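You operate a simulated robot arm through the tools that you are given. There is no shell and no other tool. Be economical: measure what you need, move in short steps, check, and stop when the job is done.

You are at the controls of a simulated robot arm. One attempt, no reset.

JOB
Stop the belt and set it up for tall bottles.
Fine: belt dial on 1, guide rail wide, orange pusher back, gate down, counter at zero.

Only the result counts: the job must be done as asked and must still hold three seconds after the hand-in. Knocking over, shifting, dropping, spilling or breaking anything else fails it.

ROBOT AND FRAMES
A 6-joint arm with a two-finger parallel gripper, fixed in place. Base frame: the origin is at the foot of the arm, x ahead of it, y to its left, z up. Units: cm, degrees, N and s.
Its first joint turns from -66.0 to 66.0 degrees. Payload 2.9 kg.
The tool frame sits at the grasp point between the pads (the TCP): z along the fingers, y along the line on which they close. The tips reach 3 cm beyond it. The gripper opens to 11 cm. The fingers are 2 cm wide and 1 cm thick; the gripper's body (4.8 by 11.2 cm) begins 5.5 cm behind the TCP.
Orientation is that of the tool frame in the base frame, as [roll, pitch, yaw] about the fixed x, y, z axes, in that order (R = Rz(yaw) Ry(pitch) Rx(roll)). With the fingers straight down and closing along the base's y, the tool's x points along the base's -x, its y along +y and its z along -z.

CONTROLS
- The arm moves only by the tool servo_tool. Its argument "increments" is a list of rows, each a list of 7 numbers: the shift along the tool's x, y, z in cm, then the turn, a rotation vector about the tool's x, y, z in degrees, then the gripper command, from -1 (fully open) to 1 (shut), values between in proportion. In form: [[tx, ty, tz, ax, ay, az, grip], ...]. A call has 1 to 8 rows; each row shifts and turns the commanded pose from where the row before left it, along the tool's axes as they then stand. A row lasts 0.2 s, in which the tool goes at most 5 cm and 8.6 degrees; a call with a longer step from one row to the next is refused whole, and so is a gripper value outside its range. Where a pose cannot be reached the arm comes as near as it can. A force on the tool above 40 N (or 10 N above the force at the start of the call, whichever is more), or a blocked arm, ends the call early, and 0.2 s more pass. The fingers move at their own pace (about 10.8 cm/s each) and stop on an object; they squeeze with about 23 N. The grip force told is the motor's: it shows also when the fingers shut on nothing. Time passes only in rows, and 0.2 s behind the last, so rows that do not move let the fingers close. The reply holds the time, the measured pose of the TCP, the force on the tool along the base axes, the opening and the grip force, in the units named above and with some noise.
- Cameras (640 x 400 px; columns grow to the right, rows downward): "scene" is fixed at [8.52, 44.06, 138.09]; the picture's right is [-0.67, -0.74, 0.00], its down [-0.44, 0.40, -0.80] and it looks along [0.60, -0.54, -0.59] (base axes); focal length 214 px, centre (320, 200). "wrist" rides on the gripper at [-3.6, 0, -5.7] in the tool frame; the picture's right is [0.00, -1.00, 0.00], its down [0.97, 0.00, -0.24] and it looks along [0.24, 0.00, 0.97] (tool axes); focal length 218 px, centre (320, 200). There is no depth. A picture from a camera that has moved, and an enlarged one, comes with that camera's place and axes in the base frame and with its lens.
- snapshot(camera): a new picture of that camera. The clock stands still meanwhile.
- inspect(camera, box): a new picture of the part [left, top, right, bottom] of that camera's present view, enlarged. The clock stands still meanwhile.
- close_job(): hands the job in; it is judged then, once.

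Go step by step. Nothing tells you positions but the pictures and the camera data: compare them with the known pose of the tool, close in by small moves and look again before you grip or let go. The budget is 120 turns and 76 pictures, counting those below and the enlarged ones. Unless the task says otherwise, let go and move clear before handing in, and close with one line.

The tools are called after "Call:" as name(argument=value, ...) on one line, values as JSON. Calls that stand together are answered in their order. servo_tool: Moves the arm, as the interface text tells. Its arguments: {"type":"object","properties":{"increments":{"type":"array"}},"required":["increments"]} The other tools are called the same way: snapshot (camera) takes a picture; inspect (camera, box) takes an enlarged picture of a part of a camera's view; close_job () hands the job in.

At the start:

```text
t: 0.0
eef_pos: [31.23, -5.34, 132.85]
ee_rot: [179.9, 0.0, -180.0]
force: [-0.1, -0.2, -0.3]
width: 10.98
grip_force: 0.1
```

scene: 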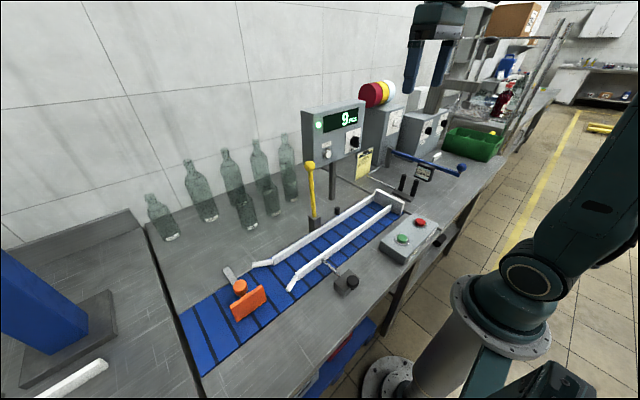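
wrist: 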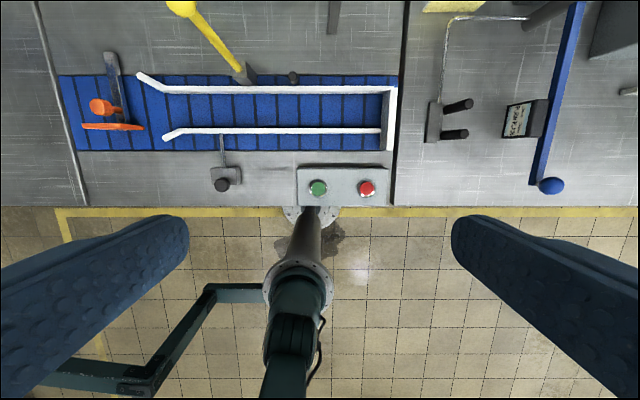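

I see a belt with a white guide rail, an orange pusher, a yellow lever (possibly the gate), a button box, and a counter box with dials. I'll look closer before moving.

Call:
inspect(camera="scene", box=[290, 70, 480, 190])

Call:
inspect(camera="scene", box=[200, 180, 450, 340])

Call:
inspect(camera="wrist", box=[40, 0, 410, 220])

Call:
inspect(camera="scene", box=[310, 95, 370, 165])

```text
3.33 times, centred on (385, 130) of scene
camera zoom: at [8.52, 44.06, 138.09], right [-0.67, -0.74, 0.0], down [-0.44, 0.4, -0.8], along [0.6, -0.54, -0.59], focal length 715 px, centre (103, 433)
```

zoom: 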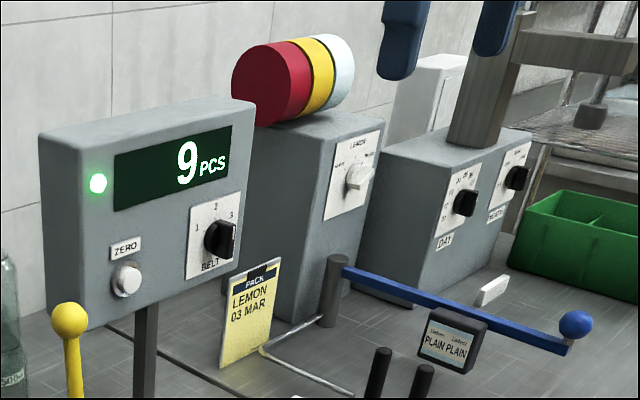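

```text
2.50 times, centred on (325, 260) of scene
camera zoom: at [8.52, 44.06, 138.09], right [-0.67, -0.74, 0.0], down [-0.44, 0.4, -0.8], along [0.6, -0.54, -0.59], focal length 536 px, centre (308, 50)
```

zoom: 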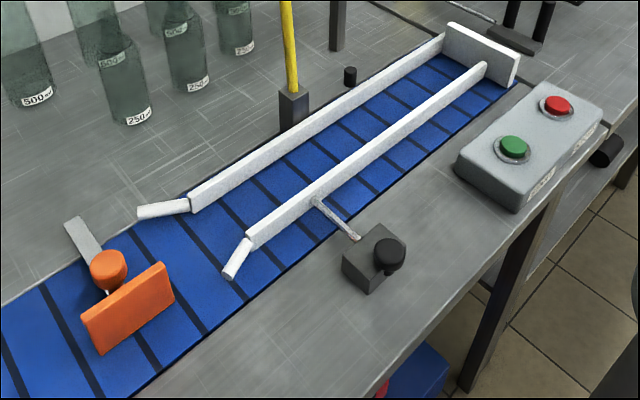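

```text
1.73 times, centred on (225, 110) of wrist
camera zoom: at [34.87, -5.31, 138.45], right [0.0, -1.0, 0.0], down [-0.97, 0.0, 0.24], along [-0.24, 0.0, -0.97], focal length 378 px, centre (484, 356)
```

zoom: 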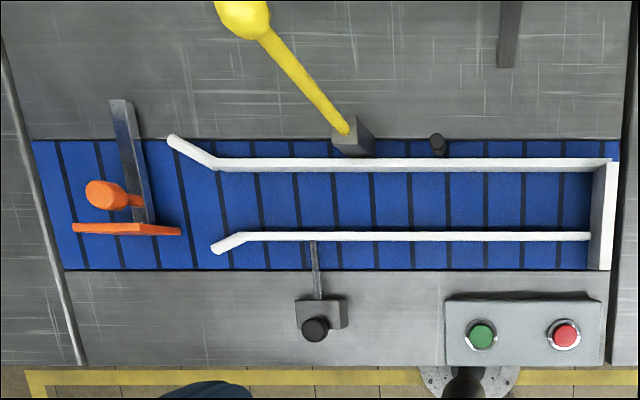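

```text
5.71 times, centred on (340, 130) of scene
camera zoom: at [8.52, 44.06, 138.09], right [-0.67, -0.74, 0.0], down [-0.44, 0.4, -0.8], along [0.6, -0.54, -0.59], focal length 1226 px, centre (206, 600)
```

zoom: 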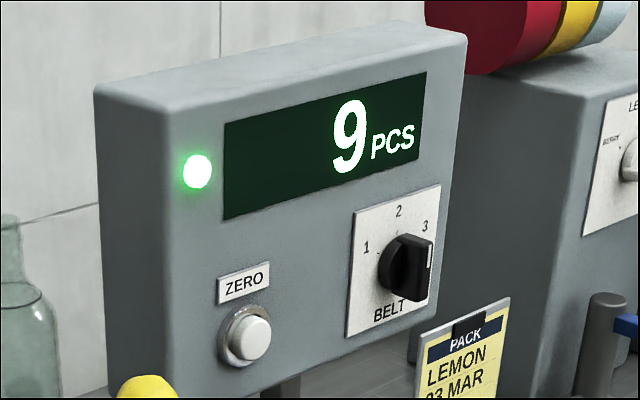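

The bench seems to be around z≈87 by triangulating the two views. Red stop button at about (25.5, -16, 90). I close the fingers and move above it.

Call:
servo_tool(increments=[[0.71, -1.35, 3.4, 0, 0, 0, 1], [0.71, -1.35, 3.4, 0, 0, 0, 1], [0.71, -1.35, 3.4, 0, 0, 0, 1], [0.71, -1.35, 3.4, 0, 0, 0, 1], [0.71, -1.35, 3.4, 0, 0, 0, 1], [0.71, -1.35, 3.4, 0, 0, 0, 1], [0.71, -1.35, 3.4, 0, 0, 0, 1], [0.71, -1.35, 3.4, 0, 0, 0, 1]])

Call:
snapshot(camera="wrist")

Call:
snapshot(camera="scene")

```text
t: 1.8
eef_pos: [25.63, -16.11, 105.7]
ee_rot: [-179.9, -0.1, 179.9]
force: [-0.1, -0.1, -0.1]
width: 0.01
grip_force: 23.0
```

```text
69 pictures are left
camera wrist: at [29.31, -16.1, 111.31], right [0.0, -1.0, 0.0], down [-0.97, 0.0, 0.24], along [-0.24, 0.0, -0.97], focal length 218 px, centre (320, 200)
```

wrist: 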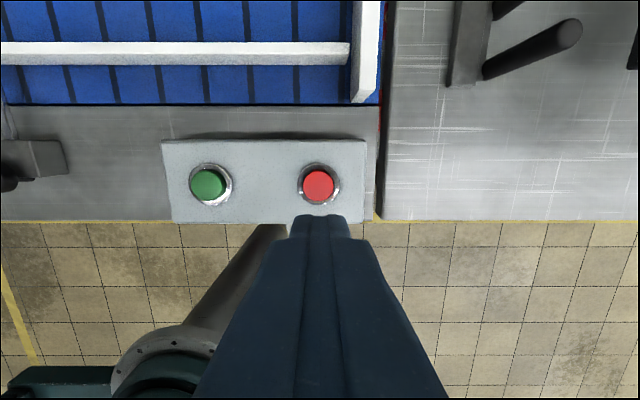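

```text
68 pictures are left
```

scene: 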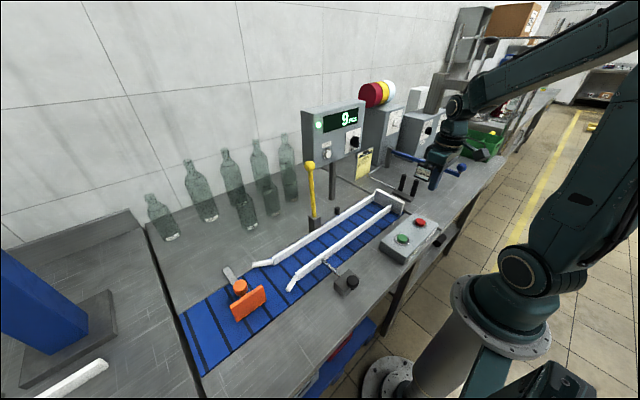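

The fingers are over the red button (estimated at (25.4, -16, 89.6)). I go down to press.

Call:
servo_tool(increments=[[0.1, 0, 3, 0, 0, 0, 1], [0, 0, 3, 0, 0, 0, 1], [0, 0, 3, 0, 0, 0, 1], [0, 0, 2, 0, 0, 0, 1], [0, 0, 0.6, 0, 0, 0, 1], [0, 0, 0.5, 0, 0, 0, 1], [0, 0, 0.5, 0, 0, 0, 1], [0, 0, 0.5, 0, 0, 0, 1]])

Call:
inspect(camera="scene", box=[280, 90, 480, 270])

```text
t: 3.6
eef_pos: [25.46, -16.22, 92.61]
ee_rot: [180.0, 0.1, -180.0]
force: [-4.6, 6.6, 25.3]
width: 0.0
grip_force: 22.5
```

```text
2.22 times, centred on (380, 180) of scene
camera zoom: at [8.49, 44.08, 138.08], right [-0.67, -0.74, 0.0], down [-0.44, 0.4, -0.8], along [0.6, -0.54, -0.59], focal length 477 px, centre (187, 244)
```

zoom: 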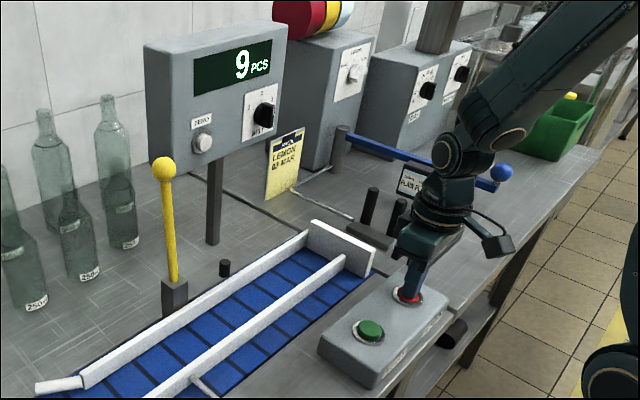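

The lamp went out, so the belt is stopped. I lift off and move to a viewing pose tilted toward the panel.

Call:
servo_tool(increments=[[0, 0, -4, 0, 0, 0, 1], [0, 0, -5, 0, 0, 0, 1], [0, 0, -5, 0, 0, 0, 1], [0, 0, -5, 0, 0, 0, 1], [0, 4.9, 0, 0, 0, 0, 1], [0, 4.9, 0, 0, 0, 0, 1], [0, 4.9, 0, 0, 0, 0, 1], [0, 4.9, 0, 0, 0, 0, 1]])

Call:
snapshot(camera="wrist")

Call:
servo_tool(increments=[[0, 2, 0, 0, -8, 0, 1], [0, 2, 0, 0, -8, 0, 1], [0, 0, 0, 0, -8, 0, 1], [0, 0, 0, 0, -8, 0, 1], [0, 0, 0, 0, -8, 0, 1], [0, 0, 0, 0, -8, 0, 1]])

Call:
snapshot(camera="wrist")

```text
t: 5.4
eef_pos: [25.44, 3.72, 111.73]
ee_rot: [-179.9, 0.0, 180.0]
force: [-0.7, 0.7, -0.7]
width: 0.0
grip_force: 23.0
```

```text
66 pictures are left
camera wrist: at [29.08, 3.64, 117.2], right [0.0, -1.0, 0.0], down [-0.97, 0.0, 0.24], along [-0.24, 0.0, -0.97], focal length 218 px, centre (320, 200)
```

wrist: 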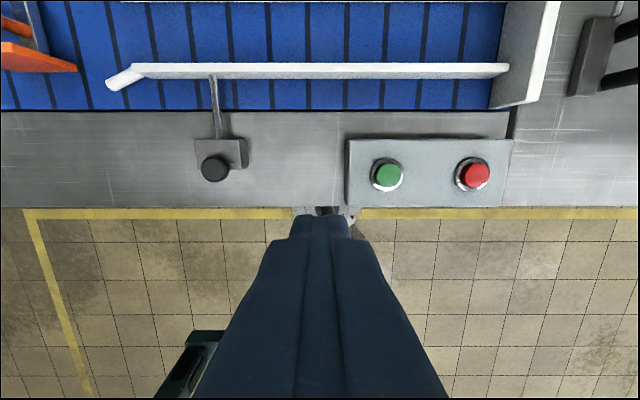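

```text
t: 6.8
eef_pos: [26.87, 8.35, 113.96]
ee_rot: [-179.9, 48.1, -180.0]
force: [-0.3, 0.6, -0.3]
width: 0.01
grip_force: 23.3
out of reach, approached as far as the arm can: row 6
```

```text
65 pictures are left
camera wrist: at [25.01, 8.33, 120.22], right [0.0, -1.0, 0.0], down [-0.83, 0.0, -0.56], along [0.56, 0.0, -0.83], focal length 218 px, centre (320, 200)
```

wrist: 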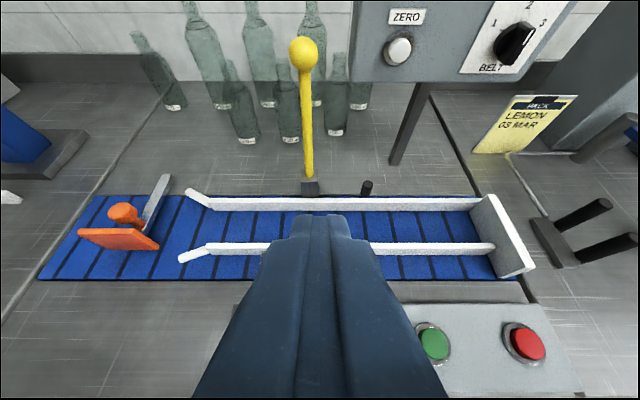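

Good overview. I zoom in on the lever, the stub beside it, the guide knob and the panel.

Call:
inspect(camera="wrist", box=[260, 20, 420, 220])

Call:
inspect(camera="wrist", box=[60, 160, 260, 290])

Call:
inspect(camera="scene", box=[280, 150, 440, 250])

Call:
inspect(camera="scene", box=[210, 240, 370, 340])

```text
2.00 times, centred on (340, 120) of wrist
camera zoom: at [25.01, 8.33, 120.22], right [0.0, -1.0, 0.0], down [-0.83, 0.0, -0.56], along [0.56, 0.0, -0.83], focal length 436 px, centre (280, 360)
```

zoom: 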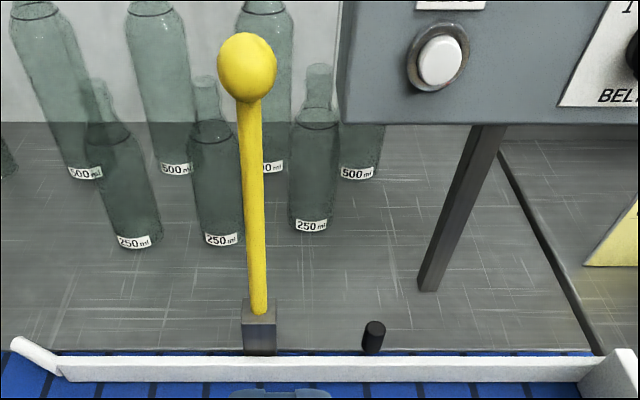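

```text
3.08 times, centred on (160, 225) of wrist
camera zoom: at [25.01, 8.33, 120.22], right [0.0, -1.0, 0.0], down [-0.83, 0.0, -0.56], along [0.56, 0.0, -0.83], focal length 672 px, centre (812, 123)
```

zoom: 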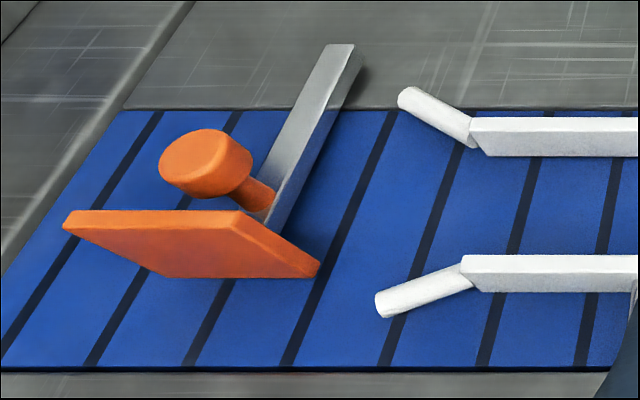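

```text
4.00 times, centred on (360, 200) of scene
camera zoom: at [8.52, 44.05, 138.09], right [-0.67, -0.74, 0.0], down [-0.44, 0.4, -0.8], along [0.6, -0.54, -0.59], focal length 858 px, centre (160, 200)
```

zoom: 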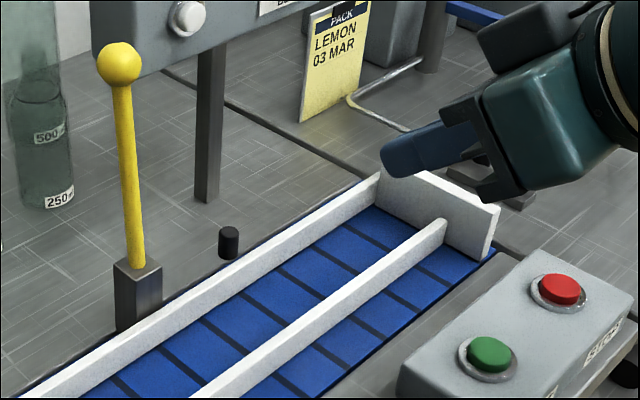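

```text
4.00 times, centred on (290, 290) of scene
camera zoom: at [8.52, 44.05, 138.09], right [-0.67, -0.74, 0.0], down [-0.44, 0.4, -0.8], along [0.6, -0.54, -0.59], focal length 858 px, centre (440, -160)
```

zoom: 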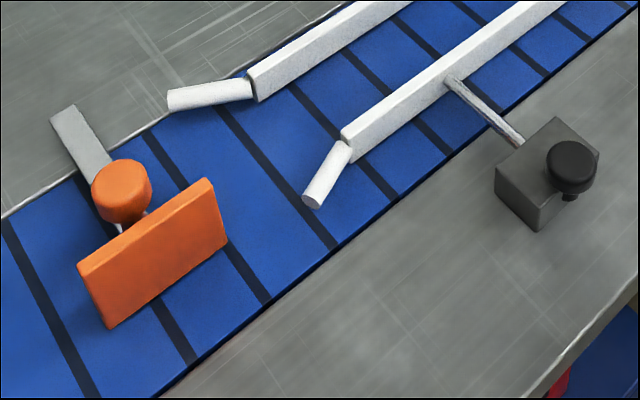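

The yellow lever stands upright at (49.5, 10), ZERO is near (55, -1, 108.6), the dial near (54, -14, 109.7). I bring the tool horizontal, facing the panel, for a frontal view.

Call:
servo_tool(increments=[[-1.34, -3, 1.49, 0, -7, 0, 1], [-1.15, -3, 1.64, 0, -7, 0, 1], [-0.94, -3, 1.77, 0, -7, 0, 1], [-0.72, -3, 1.87, 0, -7, 0, 1], [-0.48, -3, 1.94, 0, -7, 0, 1], [-0.24, -1.5, 1.99, 0, -7, 0, 1]])

Call:
snapshot(camera="wrist")

```text
t: 8.2
eef_pos: [42.61, -7.66, 118.24]
ee_rot: [-33.4, 89.9, -33.4]
force: [-0.6, -0.2, 0.7]
width: 0.0
grip_force: 22.7
out of reach, approached as far as the arm can: row 1, 2, 3, 4
```

```text
60 pictures are left
camera wrist: at [36.76, -7.52, 121.7], right [0.0, -1.0, 0.0], down [-0.24, 0.0, -0.97], along [0.97, 0.0, -0.24], focal length 218 px, centre (320, 200)
```

wrist: 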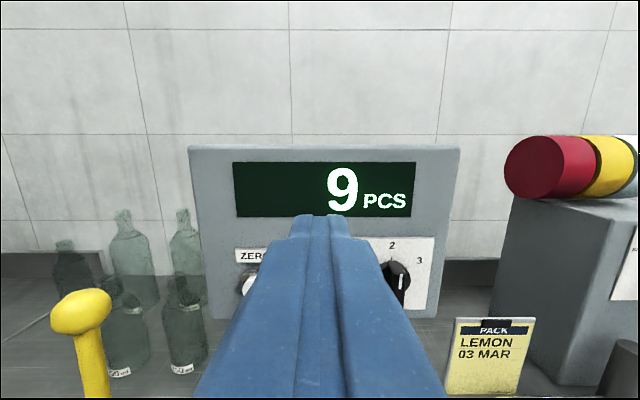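

The panel is square to the x axis. I open the fingers, line up with the dial axis (about y=-14.5, z=110) and look again.

Call:
servo_tool(increments=[[2.1, -1.7, 0, 0, 0, 0, -1], [2.1, -1.7, 0, 0, 0, 0, -1], [2.1, -1.7, 0, 0, 0, 0, -1], [2.0, -1.7, 0, 0, 0, 0, -1], [0, 0, 0, 0, 0, 0, -1]])

Call:
snapshot(camera="wrist")

Call:
inspect(camera="wrist", box=[240, 160, 400, 260])

```text
t: 9.4
eef_pos: [42.99, -14.58, 110.74]
ee_rot: [-171.1, 89.7, -171.2]
force: [0.6, 0.0, 0.2]
width: 11.01
grip_force: 0.0
out of reach, approached as far as the arm can: row 4
```

```text
59 pictures are left
camera wrist: at [37.34, -14.58, 114.27], right [0.0, -1.0, 0.0], down [-0.25, 0.0, -0.97], along [0.97, 0.0, -0.25], focal length 218 px, centre (320, 200)
```

wrist: 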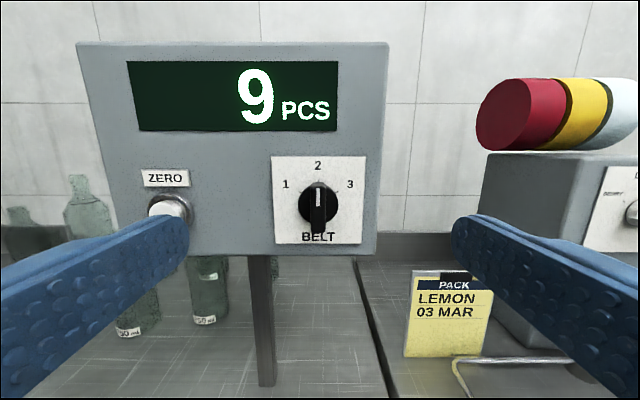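

```text
4.00 times, centred on (320, 210) of wrist
camera zoom: at [37.34, -14.58, 114.27], right [0.0, -1.0, 0.0], down [-0.25, 0.0, -0.97], along [0.97, 0.0, -0.25], focal length 873 px, centre (320, 160)
```

zoom: 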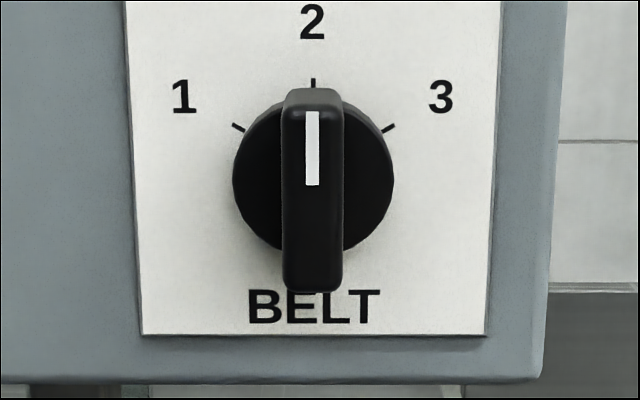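

The dial points to 2; position 1 is 60° counter‑clockwise. I narrow the fingers, centre on the dial (y -14.45, z 109.6) and approach.

Call:
servo_tool(increments=[[0.3, 0.03, 1.5, 0, 0, 0, 0.3], [0.3, 0.03, 1.5, 0, 0, 0, 0.3], [0.3, 0.03, 1, 0, 0, 0, 0.3], [0.25, 0.04, 1, 0, 0, 0, 0.3]])

Call:
snapshot(camera="wrist")

Call:
inspect(camera="scene", box=[300, 90, 420, 165])

```text
t: 10.4
eef_pos: [47.98, -14.53, 109.72]
ee_rot: [-56.2, 89.8, -56.0]
force: [0.1, -0.5, 0.5]
width: 3.86
grip_force: 0.1
```

```text
57 pictures are left
camera wrist: at [42.25, -14.5, 113.15], right [0.0, -1.0, 0.0], down [-0.24, 0.0, -0.97], along [0.97, 0.0, -0.24], focal length 218 px, centre (320, 200)
```

wrist: 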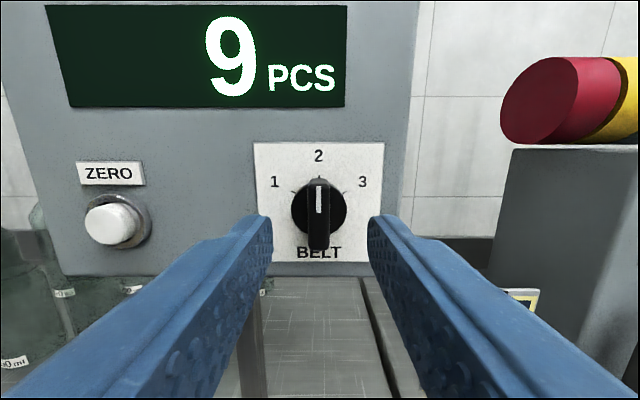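

```text
5.33 times, centred on (360, 128) of scene
camera zoom: at [8.52, 44.06, 138.09], right [-0.67, -0.74, 0.0], down [-0.44, 0.4, -0.8], along [0.6, -0.54, -0.59], focal length 1144 px, centre (107, 587)
```

zoom: 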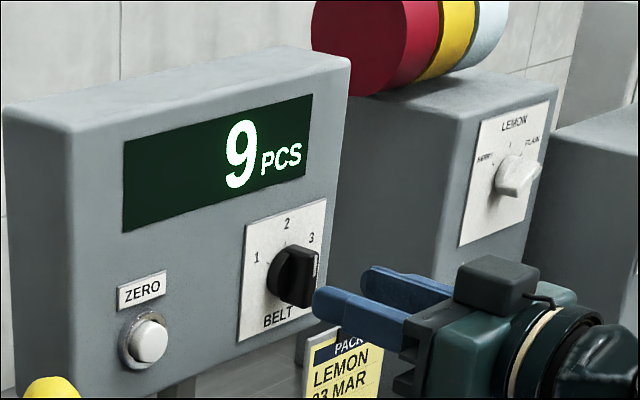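

Panel face is at x≈56. I advance about 3.3 cm and close on the dial's ridge, checking the width.

Call:
servo_tool(increments=[[0.05, 0.05, 1, 0, 0, 0, 0.3], [0.05, 0.03, 1, 0, 0, 0, 0.3], [0, 0, 0.8, 0, 0, 0, 0.3], [0, 0, 0.5, 0, 0, 0, 0.3]])

Call:
inspect(camera="scene", box=[320, 110, 400, 160])

Call:
inspect(camera="wrist", box=[220, 120, 420, 280])

```text
t: 11.4
eef_pos: [51.35, -14.56, 109.43]
ee_rot: [-74.5, 89.9, -74.6]
force: [-0.2, -0.6, -0.3]
width: 3.85
grip_force: 0.0
```

```text
8.00 times, centred on (360, 135) of scene
camera zoom: at [8.52, 44.06, 138.09], right [-0.67, -0.74, 0.0], down [-0.44, 0.4, -0.8], along [0.6, -0.54, -0.59], focal length 1716 px, centre (0, 720)
```

zoom: 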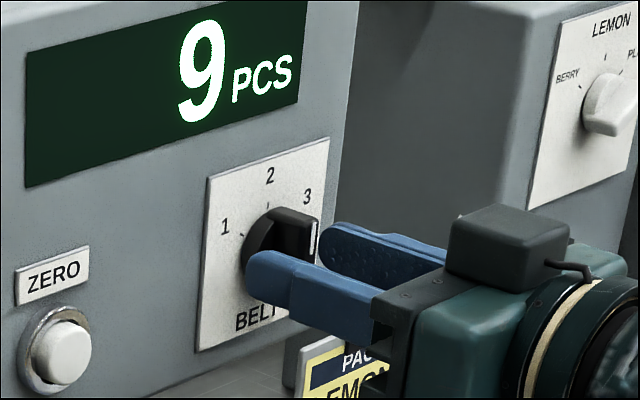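

```text
2.50 times, centred on (320, 200) of wrist
camera zoom: at [45.6, -14.37, 113.0], right [0.0, -1.0, 0.0], down [-0.24, 0.0, -0.97], along [0.97, 0.0, -0.24], focal length 546 px, centre (320, 200)
```

zoom: 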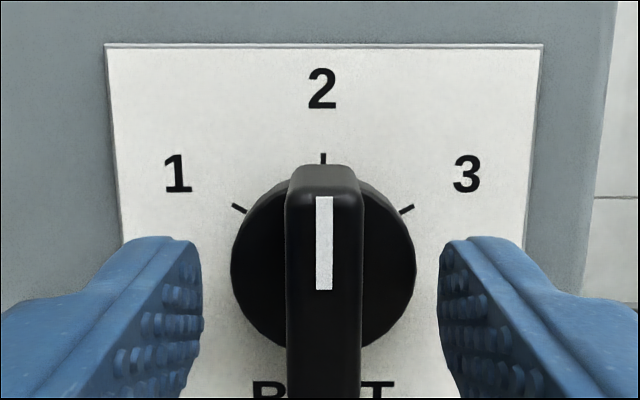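

The fingers straddle the ridge. Closing.

Call:
servo_tool(increments=[[0, 0, 0, 0, 0, 0, 0.6], [0, 0, 0, 0, 0, 0, 1], [0, 0, 0, 0, 0, 0, 1]])

Call:
inspect(camera="wrist", box=[220, 120, 420, 280])

```text
t: 12.2
eef_pos: [51.32, -14.49, 109.54]
ee_rot: [-64.6, 89.9, -64.5]
force: [4.4, -4.6, -1.2]
width: 1.21
grip_force: 45.0
```

```text
2.50 times, centred on (320, 200) of wrist
camera zoom: at [45.6, -14.42, 113.0], right [0.0, -1.0, 0.0], down [-0.24, 0.0, -0.97], along [0.97, 0.0, -0.24], focal length 546 px, centre (320, 200)
```

zoom: 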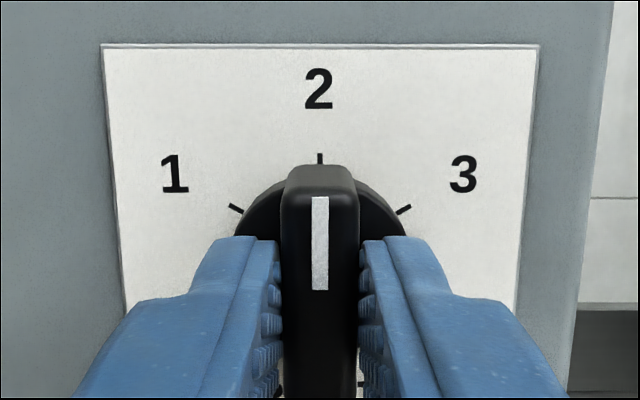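

Gripped the ridge (1.2 cm). Now I turn 60° counter‑clockwise.

Call:
servo_tool(increments=[[0, 0, 0, 0, 0, -7.5, 1], [0, 0, 0, 0, 0, -7.5, 1], [0, 0, 0, 0, 0, -7.5, 1], [0, 0, 0, 0, 0, -7.5, 1], [0, 0, 0, 0, 0, -7.5, 1], [0, 0, 0, 0, 0, -7.5, 1], [0, 0, 0, 0, 0, -7.5, 1], [0, 0, 0, 0, 0, -7.5, 1]])

Call:
inspect(camera="scene", box=[320, 110, 400, 160])

Call:
snapshot(camera="wrist")

```text
t: 14.0
eef_pos: [51.28, -14.48, 109.55]
ee_rot: [-90.0, 29.8, -89.9]
force: [20.6, 0.0, -2.8]
width: 1.17
grip_force: 45.7
```

```text
8.00 times, centred on (360, 135) of scene
camera zoom: at [8.59, 44.06, 138.08], right [-0.67, -0.74, 0.0], down [-0.44, 0.4, -0.8], along [0.6, -0.54, -0.59], focal length 1716 px, centre (0, 720)
```

zoom: 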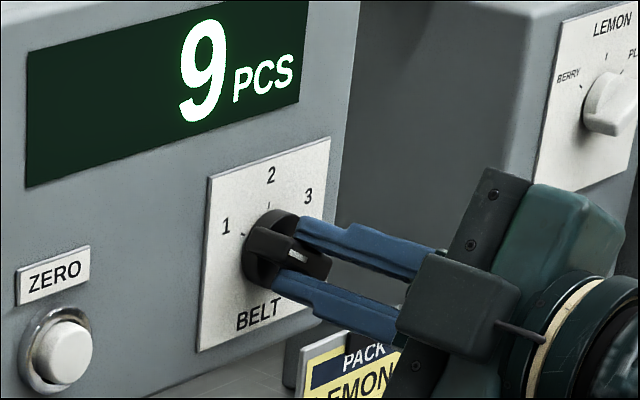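

```text
51 pictures are left
camera wrist: at [45.6, -11.3, 111.18], right [0.0, -0.5, 0.87], down [-0.24, -0.84, -0.48], along [0.97, -0.21, -0.12], focal length 218 px, centre (320, 200)
```

wrist: 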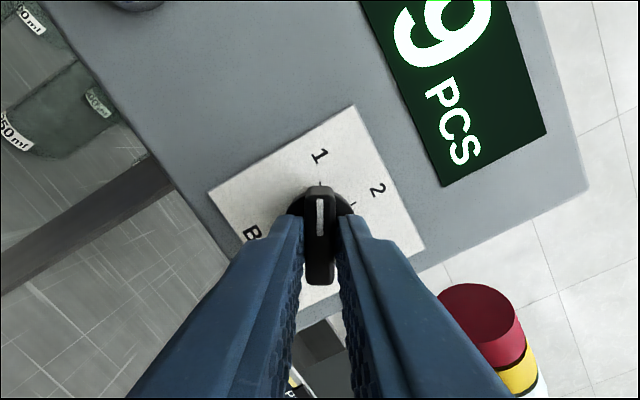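

The dial points at 1. I open, back off, and turn the tool back.

Call:
servo_tool(increments=[[0, 0, 0, 0, 0, 0, 0.3], [0, 0, 0, 0, 0, 0, 0.3], [0, 0, -2.5, 0, 0, 0, 0.3], [0, 0, -2.5, 0, 0, 0, 0.3]])

Call:
servo_tool(increments=[[0, 0, 0, 0, 0, 7.5, 0.3], [0, 0, 0, 0, 0, 7.5, 1], [0, 0, 0, 0, 0, 7.5, 1], [0, 0, 0, 0, 0, 7.5, 1], [0, 0, 0, 0, 0, 7.5, 1], [0, 0, 0, 0, 0, 7.5, 1], [0, 0, 0, 0, 0, 7.5, 1], [0, 0, 0, 0, 0, 7.5, 1]])

Call:
servo_tool(increments=[[0, 3.3, 0, 0, 0, 0, 1], [0, 3.3, 0, 0, 0, 0, 1], [0, 3.3, 0, 0, 0, 0, 1], [0, 3.3, 0, 0, 0, 0, 1]])

Call:
snapshot(camera="wrist")

Call:
inspect(camera="scene", box=[310, 100, 390, 170])

```text
t: 15.0
eef_pos: [46.19, -14.41, 109.62]
ee_rot: [-89.9, 29.9, -90.0]
force: [-0.2, 0.0, -0.6]
width: 3.83
grip_force: 0.0
```

```text
t: 16.8
eef_pos: [46.28, -14.57, 109.63]
ee_rot: [72.6, 89.9, 72.6]
force: [0.5, 0.7, -0.4]
width: 0.02
grip_force: 23.2
```

```text
t: 17.8
eef_pos: [46.37, -1.41, 109.84]
ee_rot: [-117.1, 89.8, -117.1]
force: [-0.2, 0.3, -0.1]
width: 0.0
grip_force: 23.0
out of reach, approached as far as the arm can: row 3
```

```text
50 pictures are left
camera wrist: at [40.72, -1.39, 113.28], right [0.0, -1.0, 0.0], down [-0.24, 0.0, -0.97], along [0.97, 0.0, -0.24], focal length 218 px, centre (320, 200)
```

wrist: 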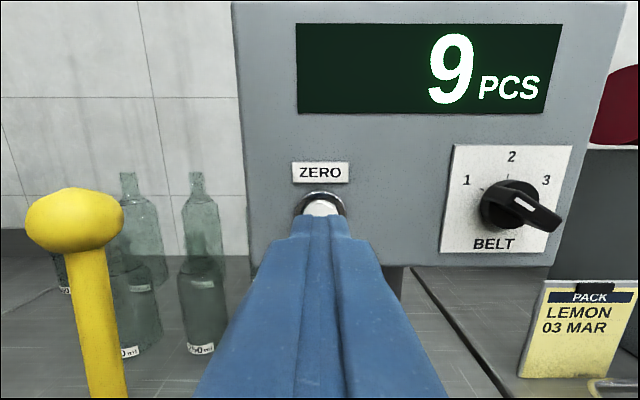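

```text
5.71 times, centred on (350, 135) of scene
camera zoom: at [8.53, 44.05, 138.09], right [-0.67, -0.74, 0.0], down [-0.44, 0.4, -0.8], along [0.6, -0.54, -0.59], focal length 1226 px, centre (149, 571)
```

zoom: 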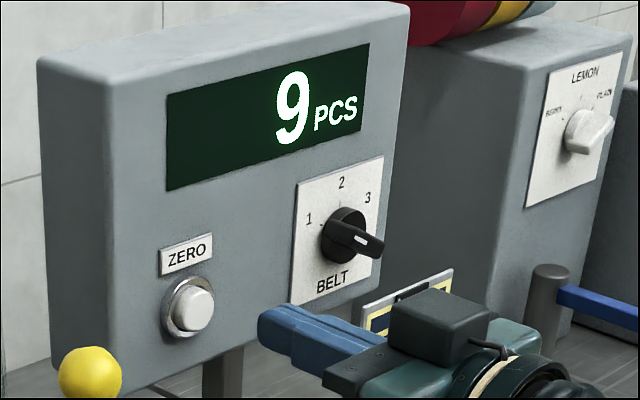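

Dial holds at 1. ZERO is at about (55, -1.4, 108.6); I lower slightly and press it.

Call:
servo_tool(increments=[[0.6, 0, 1, 0, 0, 0, 1], [0.6, 0, 1.5, 0, 0, 0, 1], [0, 0, 1.5, 0, 0, 0, 1], [0, 0, 0.7, 0, 0, 0, 1], [0, 0, 0.5, 0, 0, 0, 1], [0, 0, 0.5, 0, 0, 0, 1], [0, 0, 0.5, 0, 0, 0, 1], [0, 0, 0.4, 0, 0, 0, 1]])

Call:
inspect(camera="scene", box=[310, 100, 390, 170])

```text
t: 19.6
eef_pos: [52.38, -1.3, 108.7]
ee_rot: [176.4, 90.0, 176.2]
force: [-33.6, -1.5, 4.8]
width: 0.02
grip_force: 23.8
stopped in row 8: the force on the tool passed its limit (the readings are from after the stop); the commanded pose is now the measured one
```

```text
5.71 times, centred on (350, 135) of scene
camera zoom: at [8.32, 44.06, 138.1], right [-0.67, -0.74, 0.0], down [-0.44, 0.4, -0.8], along [0.6, -0.54, -0.59], focal length 1226 px, centre (149, 571)
```

zoom: 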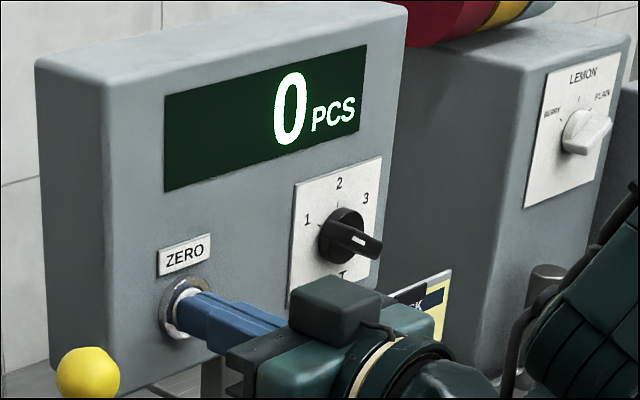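

Counter reads 0. I back away, tilt the tool to 45° and move to the +y side of the yellow lever, clear of it.

Call:
servo_tool(increments=[[0, 0, -4, 0, 0, 0, 1], [0, 0, -4, 0, 0, 0, 1], [0, 0, -4, 0, 0, 0, 1]])

Call:
servo_tool(increments=[[-0.5, 2.8, 0, 0, 7.5, 0, 1], [-0.5, 2.8, 0, 0, 7.5, 0, 1], [-0.5, 2.8, 0, 0, 7.5, 0, 1], [-0.5, 2.8, 0, 0, 7.5, 0, 1], [0, 2.8, 0, 0, 7.5, 0, 1], [0, 2.8, 0, 0, 7.5, 0, 1]])

Call:
snapshot(camera="wrist")

Call:
inspect(camera="scene", box=[310, 100, 390, 170])

```text
t: 20.4
eef_pos: [46.23, -1.15, 109.37]
ee_rot: [-142.5, 89.0, -142.8]
force: [-0.4, 1.4, 3.0]
width: 0.02
grip_force: 22.7
out of reach, approached as far as the arm can: row 2, 3
```

```text
t: 21.8
eef_pos: [44.92, 13.97, 107.74]
ee_rot: [-178.8, 55.6, -172.0]
force: [0.3, -0.7, 0.7]
width: 0.0
grip_force: 23.0
out of reach, approached as far as the arm can: row 1, 2, 3
```

```text
47 pictures are left
camera wrist: at [42.3, 13.87, 113.81], right [0.12, -0.99, 0.01], down [-0.74, -0.1, -0.67], along [0.66, 0.07, -0.75], focal length 218 px, centre (320, 200)
```

wrist: 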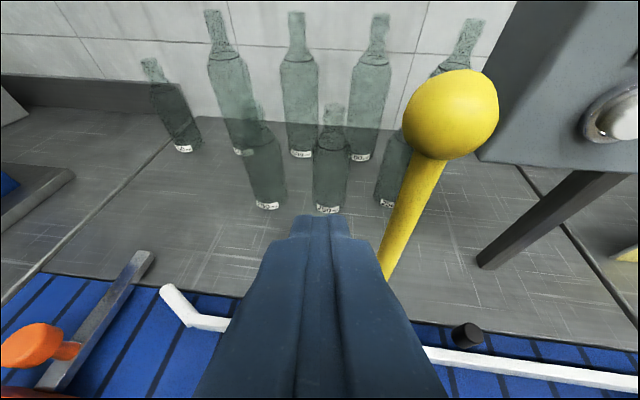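

```text
5.71 times, centred on (350, 135) of scene
camera zoom: at [8.52, 44.05, 138.09], right [-0.67, -0.74, 0.0], down [-0.44, 0.4, -0.8], along [0.6, -0.54, -0.59], focal length 1226 px, centre (149, 571)
```

zoom: 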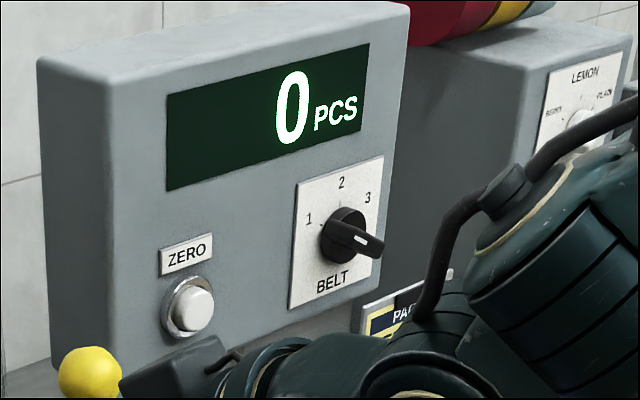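

Ball confirmed near (49.6, 10.4, 110.3); fingers are clear on its +y side. I advance past the rod and start pushing toward -y.

Call:
servo_tool(increments=[[0, 0, 2, 0, 0, 0, 1], [0, 0, 2, 0, 0, 0, 1], [0.36, -1.5, -0.11, 0, 0, 0, 1], [0.36, -1.7, -0.11, 0, 0, 0, 1], [0.36, -1.7, -0.11, 0, 0, 0, 1], [0.3, -1.7, -0.11, 0, 0, 0, 1]])

Call:
snapshot(camera="scene")

Call:
snapshot(camera="wrist")

```text
t: 23.0
eef_pos: [47.94, 11.36, 104.87]
ee_rot: [178.8, 56.0, -172.2]
force: [-0.7, 7.9, -0.1]
width: 0.02
grip_force: 23.3
stopped in row 5: the force on the tool passed its limit (the readings are from after the stop); the commanded pose is now the measured one
```

```text
45 pictures are left
```

scene: 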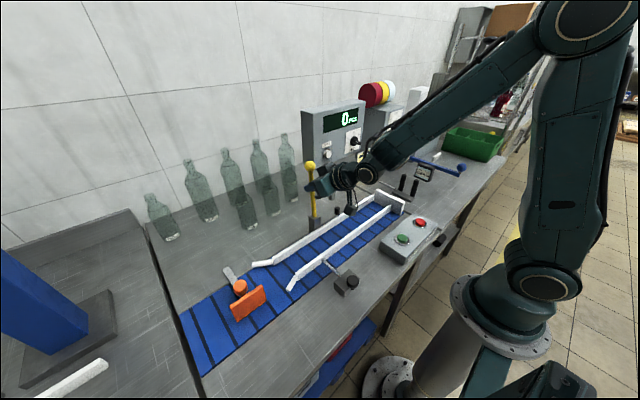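

```text
44 pictures are left
camera wrist: at [45.27, 10.89, 111.02], right [0.15, -0.99, -0.01], down [-0.73, -0.1, -0.67], along [0.66, 0.11, -0.74], focal length 218 px, centre (320, 200)
```

wrist: 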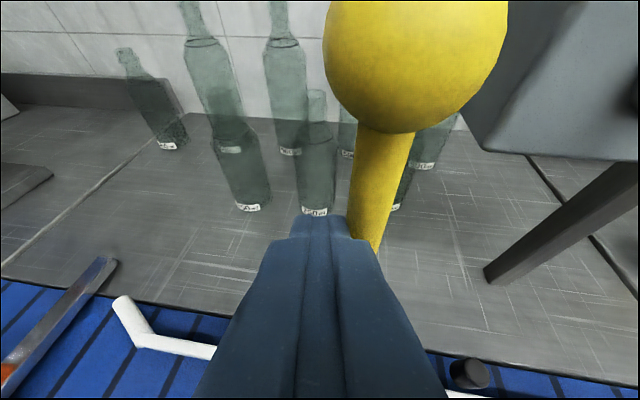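

The push hit the force limit right at contact, perhaps from speed. I retry slowly in the same direction and watch the force.

Call:
servo_tool(increments=[[0, -0.2, 0, 0, 0, 0, 1], [0, -0.2, 0, 0, 0, 0, 1], [0, -0.3, 0, 0, 0, 0, 1], [0, -0.3, 0, 0, 0, 0, 1], [0, -0.3, 0, 0, 0, 0, 1]])

Call:
snapshot(camera="wrist")

```text
t: 23.9
eef_pos: [48.02, 11.26, 105.05]
ee_rot: [177.5, 56.0, -172.5]
force: [-0.6, 5.8, -1.3]
width: 0.0
grip_force: 23.2
stopped in row 4: the force on the tool passed its limit (the readings are from after the stop); the commanded pose is now the measured one
```

```text
43 pictures are left
camera wrist: at [45.34, 10.72, 111.04], right [0.17, -0.99, -0.02], down [-0.73, -0.11, -0.67], along [0.66, 0.13, -0.74], focal length 218 px, centre (320, 200)
```

wrist: 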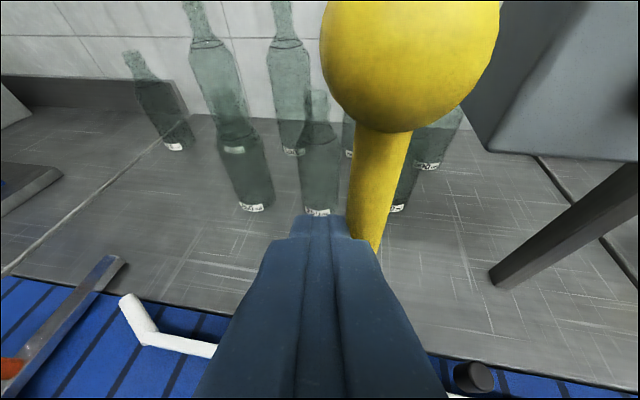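

The lever does not swing along y, so it must be a boom that drops across the belt (along x). I'll leave it for last, since it would lie near the rail and pusher; back off and inspect the rail knob first.

Call:
servo_tool(increments=[[0, 2, 0, 0, 0, 0, 1], [0, 0, -4, 0, 0, 0, 1], [0, 0, -4, 0, 0, 0, 1]])

Call:
servo_tool(increments=[[0, 0, -1, 0, 8, 0, -1], [0, 0, -1, 0, 8, 0, -1], [1, 0.5, 0, 0, 8, 0, -1], [1, 0.5, 0, 0, 8, 0, -1], [1, 0.5, 0, 0, 8, 0, -1], [1, 0.5, 0, 0, 8, 0, -1], [1, 0.5, 0, 0, 8, 0, -1]])

Call:
snapshot(camera="wrist")

```text
t: 24.7
eef_pos: [41.19, 12.19, 109.69]
ee_rot: [177.6, 56.0, -172.6]
force: [-0.1, -0.3, -1.0]
width: 0.01
grip_force: 23.4
```

```text
t: 26.3
eef_pos: [34.62, 13.41, 108.9]
ee_rot: [178.7, -0.1, -170.6]
force: [0.0, 0.0, 0.1]
width: 10.98
grip_force: 0.0
```

```text
42 pictures are left
camera wrist: at [38.36, 13.91, 114.43], right [0.16, -0.99, -0.02], down [-0.96, -0.16, 0.24], along [-0.24, -0.02, -0.97], focal length 218 px, centre (320, 200)
```

wrist: 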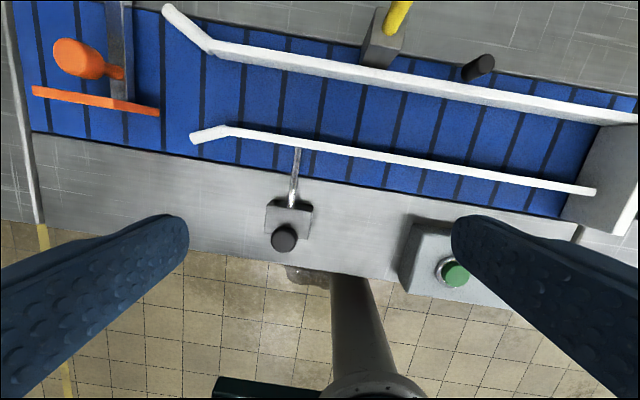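

I straighten the yaw and move over the knob, then look closer.

Call:
servo_tool(increments=[[1.5, 1.5, 1.5, 1.3, 0, 4.7, -1], [1.5, 1.5, 1.5, 0, 0, 4.7, -1], [1.5, 1, 1.5, 0, 0, 0, -1]])

Call:
snapshot(camera="wrist")

Call:
inspect(camera="scene", box=[310, 250, 390, 310])

```text
t: 27.1
eef_pos: [30.0, 17.17, 104.17]
ee_rot: [-180.0, 0.0, 180.0]
force: [0.3, -0.2, 0.0]
width: 10.99
grip_force: 0.1
```

```text
41 pictures are left
camera wrist: at [33.57, 17.16, 109.72], right [0.0, -1.0, 0.0], down [-0.97, 0.0, 0.24], along [-0.24, 0.0, -0.97], focal length 218 px, centre (320, 200)
```

wrist: 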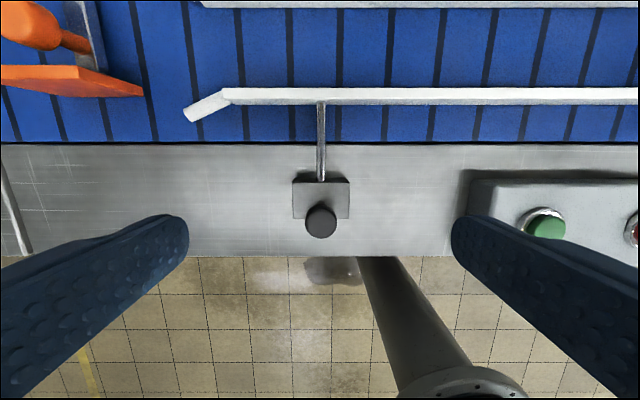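

```text
6.67 times, centred on (350, 280) of scene
camera zoom: at [8.53, 44.06, 138.09], right [-0.67, -0.74, 0.0], down [-0.44, 0.4, -0.8], along [0.6, -0.54, -0.59], focal length 1430 px, centre (120, -333)
```

zoom: 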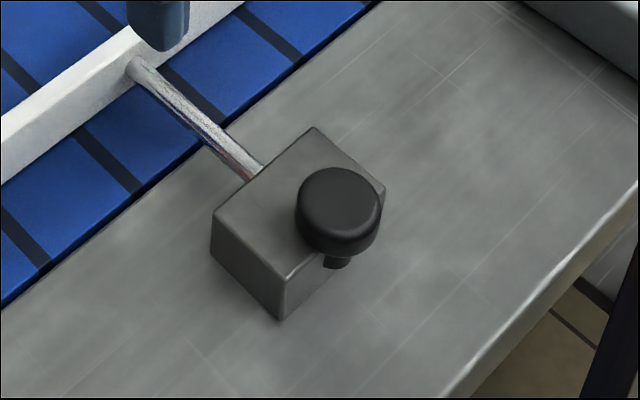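

The knob stands on the rod's end (26.5, 17, top 90.5) and slides with the rail; pulling it toward -x widens. I descend with fingers around it.

Call:
servo_tool(increments=[[1.2, -0.05, 2.5, 0, 0, 0, 0], [1.2, -0.05, 2.5, 0, 0, 0, 0], [1.2, 0, 2.5, 0, 0, 0, 0], [0, 0, 1.5, 0, 0, 0, 0], [0, 0, 1.0, 0, 0, 0, 0]])

Call:
snapshot(camera="wrist")

Call:
inspect(camera="scene", box=[310, 240, 390, 300])

```text
t: 28.3
eef_pos: [26.23, 16.81, 94.31]
ee_rot: [-180.0, 0.0, 179.9]
force: [0.3, 0.3, -0.3]
width: 5.5
grip_force: 0.0
```

```text
39 pictures are left
camera wrist: at [29.87, 16.89, 99.91], right [0.0, -1.0, 0.0], down [-0.97, 0.0, 0.24], along [-0.24, 0.0, -0.97], focal length 218 px, centre (320, 200)
```

wrist: 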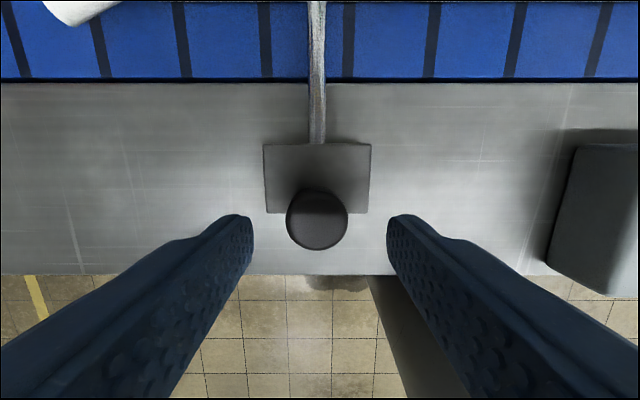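

```text
6.67 times, centred on (350, 270) of scene
camera zoom: at [8.52, 44.06, 138.09], right [-0.67, -0.74, 0.0], down [-0.44, 0.4, -0.8], along [0.6, -0.54, -0.59], focal length 1430 px, centre (120, -267)
```

zoom: 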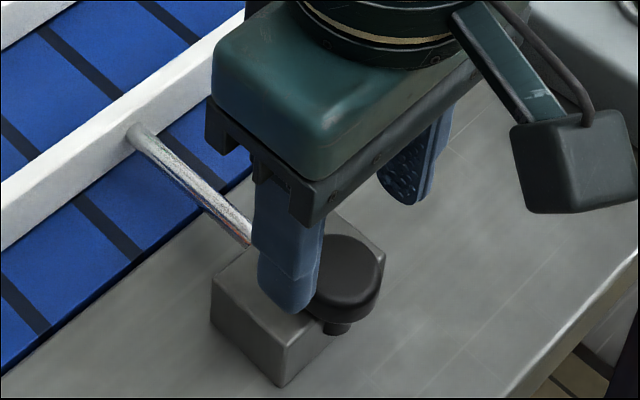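

Aligning and lowering the last 2.3 cm, then closing.

Call:
servo_tool(increments=[[0, 0.2, 0.8, 0, 0, 0, 0], [0.05, 0, 0.8, 0, 0, 0, 0], [0.05, 0, 0.7, 0, 0, 0, 0], [0, 0, 0, 0, 0, 0, 0.5], [0, 0, 0, 0, 0, 0, 1], [0, 0, 0, 0, 0, 0, 1]])

Call:
inspect(camera="scene", box=[310, 240, 390, 300])

```text
t: 29.7
eef_pos: [26.12, 17.13, 91.92]
ee_rot: [-180.0, 0.1, 179.9]
force: [1.5, -15.0, 4.8]
width: 3.04
grip_force: 44.8
```

```text
6.67 times, centred on (350, 270) of scene
camera zoom: at [8.52, 44.02, 138.1], right [-0.67, -0.74, 0.0], down [-0.44, 0.4, -0.8], along [0.6, -0.54, -0.59], focal length 1430 px, centre (120, -267)
```

zoom: 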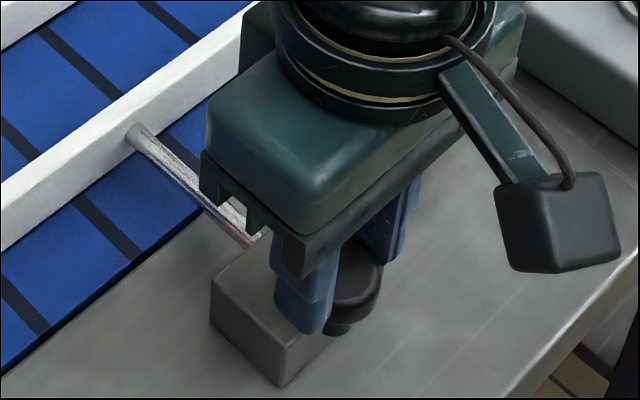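

The knob is gripped. Pulling toward -x (tool +x) in small steps.

Call:
servo_tool(increments=[[0.3, -0.1, 0, 0, 0, 0, 1], [0.5, 0, 0, 0, 0, 0, 1], [0.5, 0, 0, 0, 0, 0, 1], [0.5, 0, 0, 0, 0, 0, 1]])

Call:
snapshot(camera="scene")

```text
t: 30.7
eef_pos: [24.41, 17.03, 92.05]
ee_rot: [-179.9, 0.0, 179.9]
force: [5.0, -10.9, -20.6]
width: 3.08
grip_force: 45.3
```

```text
36 pictures are left
```

scene: 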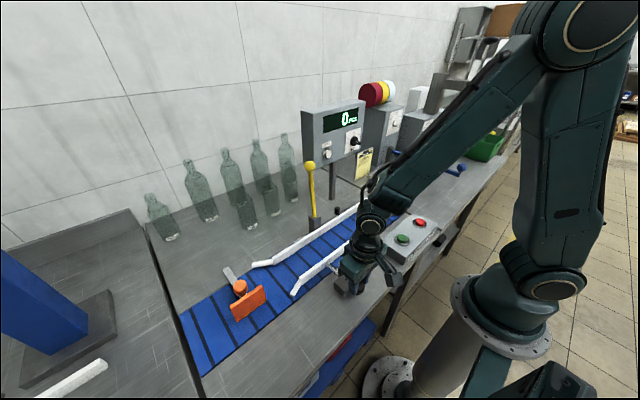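

The rail is moving with the knob. I continue pulling to its stop.

Call:
servo_tool(increments=[[0.5, 0, 0, 0, 0, 0, 1], [0.5, 0, 0, 0, 0, 0, 1], [0.5, 0, 0, 0, 0, 0, 1], [0.5, 0, 0, 0, 0, 0, 1], [0.5, 0, 0, 0, 0, 0, 1], [0.5, 0, 0, 0, 0, 0, 1]])

Call:
snapshot(camera="wrist")

```text
t: 31.9
eef_pos: [22.86, 16.95, 92.18]
ee_rot: [180.0, 1.4, 179.5]
force: [4.7, -1.8, -6.5]
width: 2.99
grip_force: 45.0
stopped in row 6: the force on the tool passed its limit (the readings are from after the stop); the commanded pose is now the measured one
```

```text
35 pictures are left
camera wrist: at [26.28, 17.04, 97.88], right [-0.01, -1.0, 0.0], down [-0.98, 0.01, 0.22], along [-0.22, 0.0, -0.98], focal length 218 px, centre (320, 200)
```

wrist: 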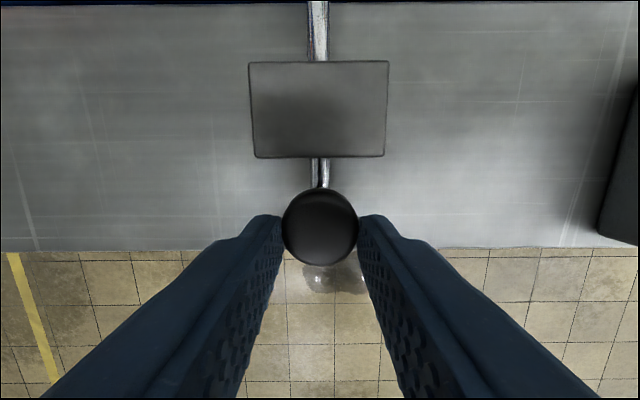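

It moved about 3.3 cm and met its stop. I release, lift, and check.

Call:
servo_tool(increments=[[0, 0, 0, 0, 0, 0, 0], [0, 0, 0, 0, 0, 0, 0], [0, 0, -2, 0, 0, 0, 0], [0, 0, -4, 0, 0, 0, -1], [0, 0, -4, 0, 0, 0, -1], [-1, 0, -4, 0, 0, 0, -1], [-2, 0, -4, 0, 0, 0, -1], [-2, 0, -3, 0, 0, 0, -1]])

Call:
snapshot(camera="wrist")

```text
t: 33.7
eef_pos: [27.28, 17.09, 113.42]
ee_rot: [179.9, 1.2, 179.6]
force: [-0.3, 0.6, 0.1]
width: 11.01
grip_force: 0.1
```

```text
34 pictures are left
camera wrist: at [30.73, 17.09, 119.07], right [-0.01, -1.0, 0.0], down [-0.98, 0.01, 0.22], along [-0.22, 0.0, -0.98], focal length 218 px, centre (320, 200)
```

wrist: 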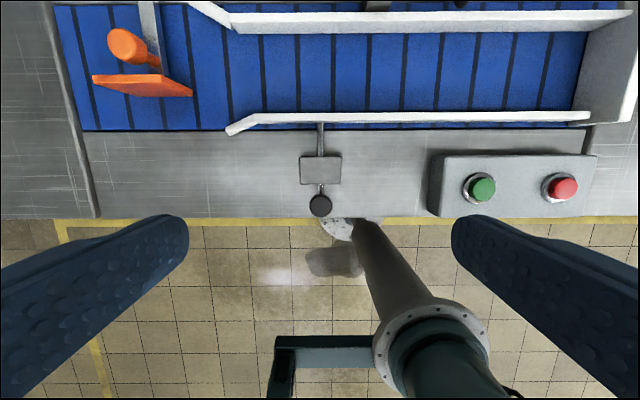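

The rail is at the belt edge, wide. Next the orange pusher (knob near (43, 39, 91)); I move toward it for a closer view.

Call:
servo_tool(increments=[[-1.4, 4.2, 0.3, 0, 0, 0, -1], [-1.4, 4.2, 0.3, 0, 0, 0, -1], [-1.4, 4.2, 0.3, 0, 0, 0, -1], [-1.4, 4.2, 0.3, 0, 0, 0, -1], [-1.4, 4.2, 0.3, 0, 0, 0, -1]])

Call:
snapshot(camera="wrist")

Call:
inspect(camera="scene", box=[200, 250, 300, 330])

```text
t: 34.9
eef_pos: [34.31, 37.6, 112.02]
ee_rot: [179.9, 1.3, 179.5]
force: [-0.8, 0.4, -0.4]
width: 10.98
grip_force: 0.0
```

```text
33 pictures are left
camera wrist: at [37.93, 37.79, 117.64], right [-0.01, -1.0, 0.0], down [-0.98, 0.01, 0.22], along [-0.22, 0.0, -0.98], focal length 218 px, centre (320, 200)
```

wrist: 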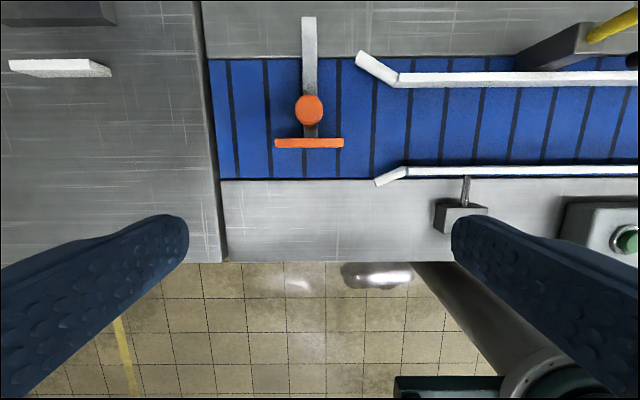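

```text
5.00 times, centred on (250, 290) of scene
camera zoom: at [8.53, 44.06, 138.09], right [-0.67, -0.74, 0.0], down [-0.44, 0.4, -0.8], along [0.6, -0.54, -0.59], focal length 1072 px, centre (670, -250)
```

zoom: 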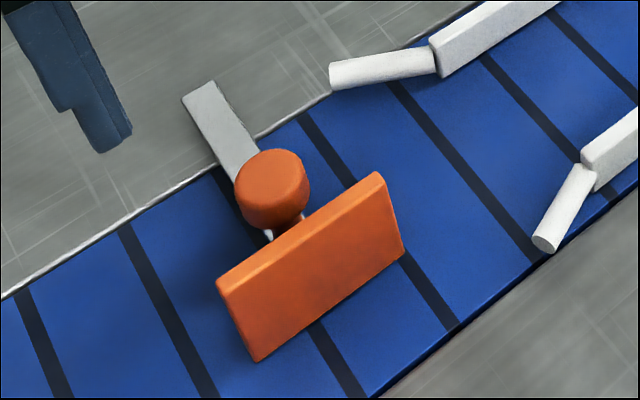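

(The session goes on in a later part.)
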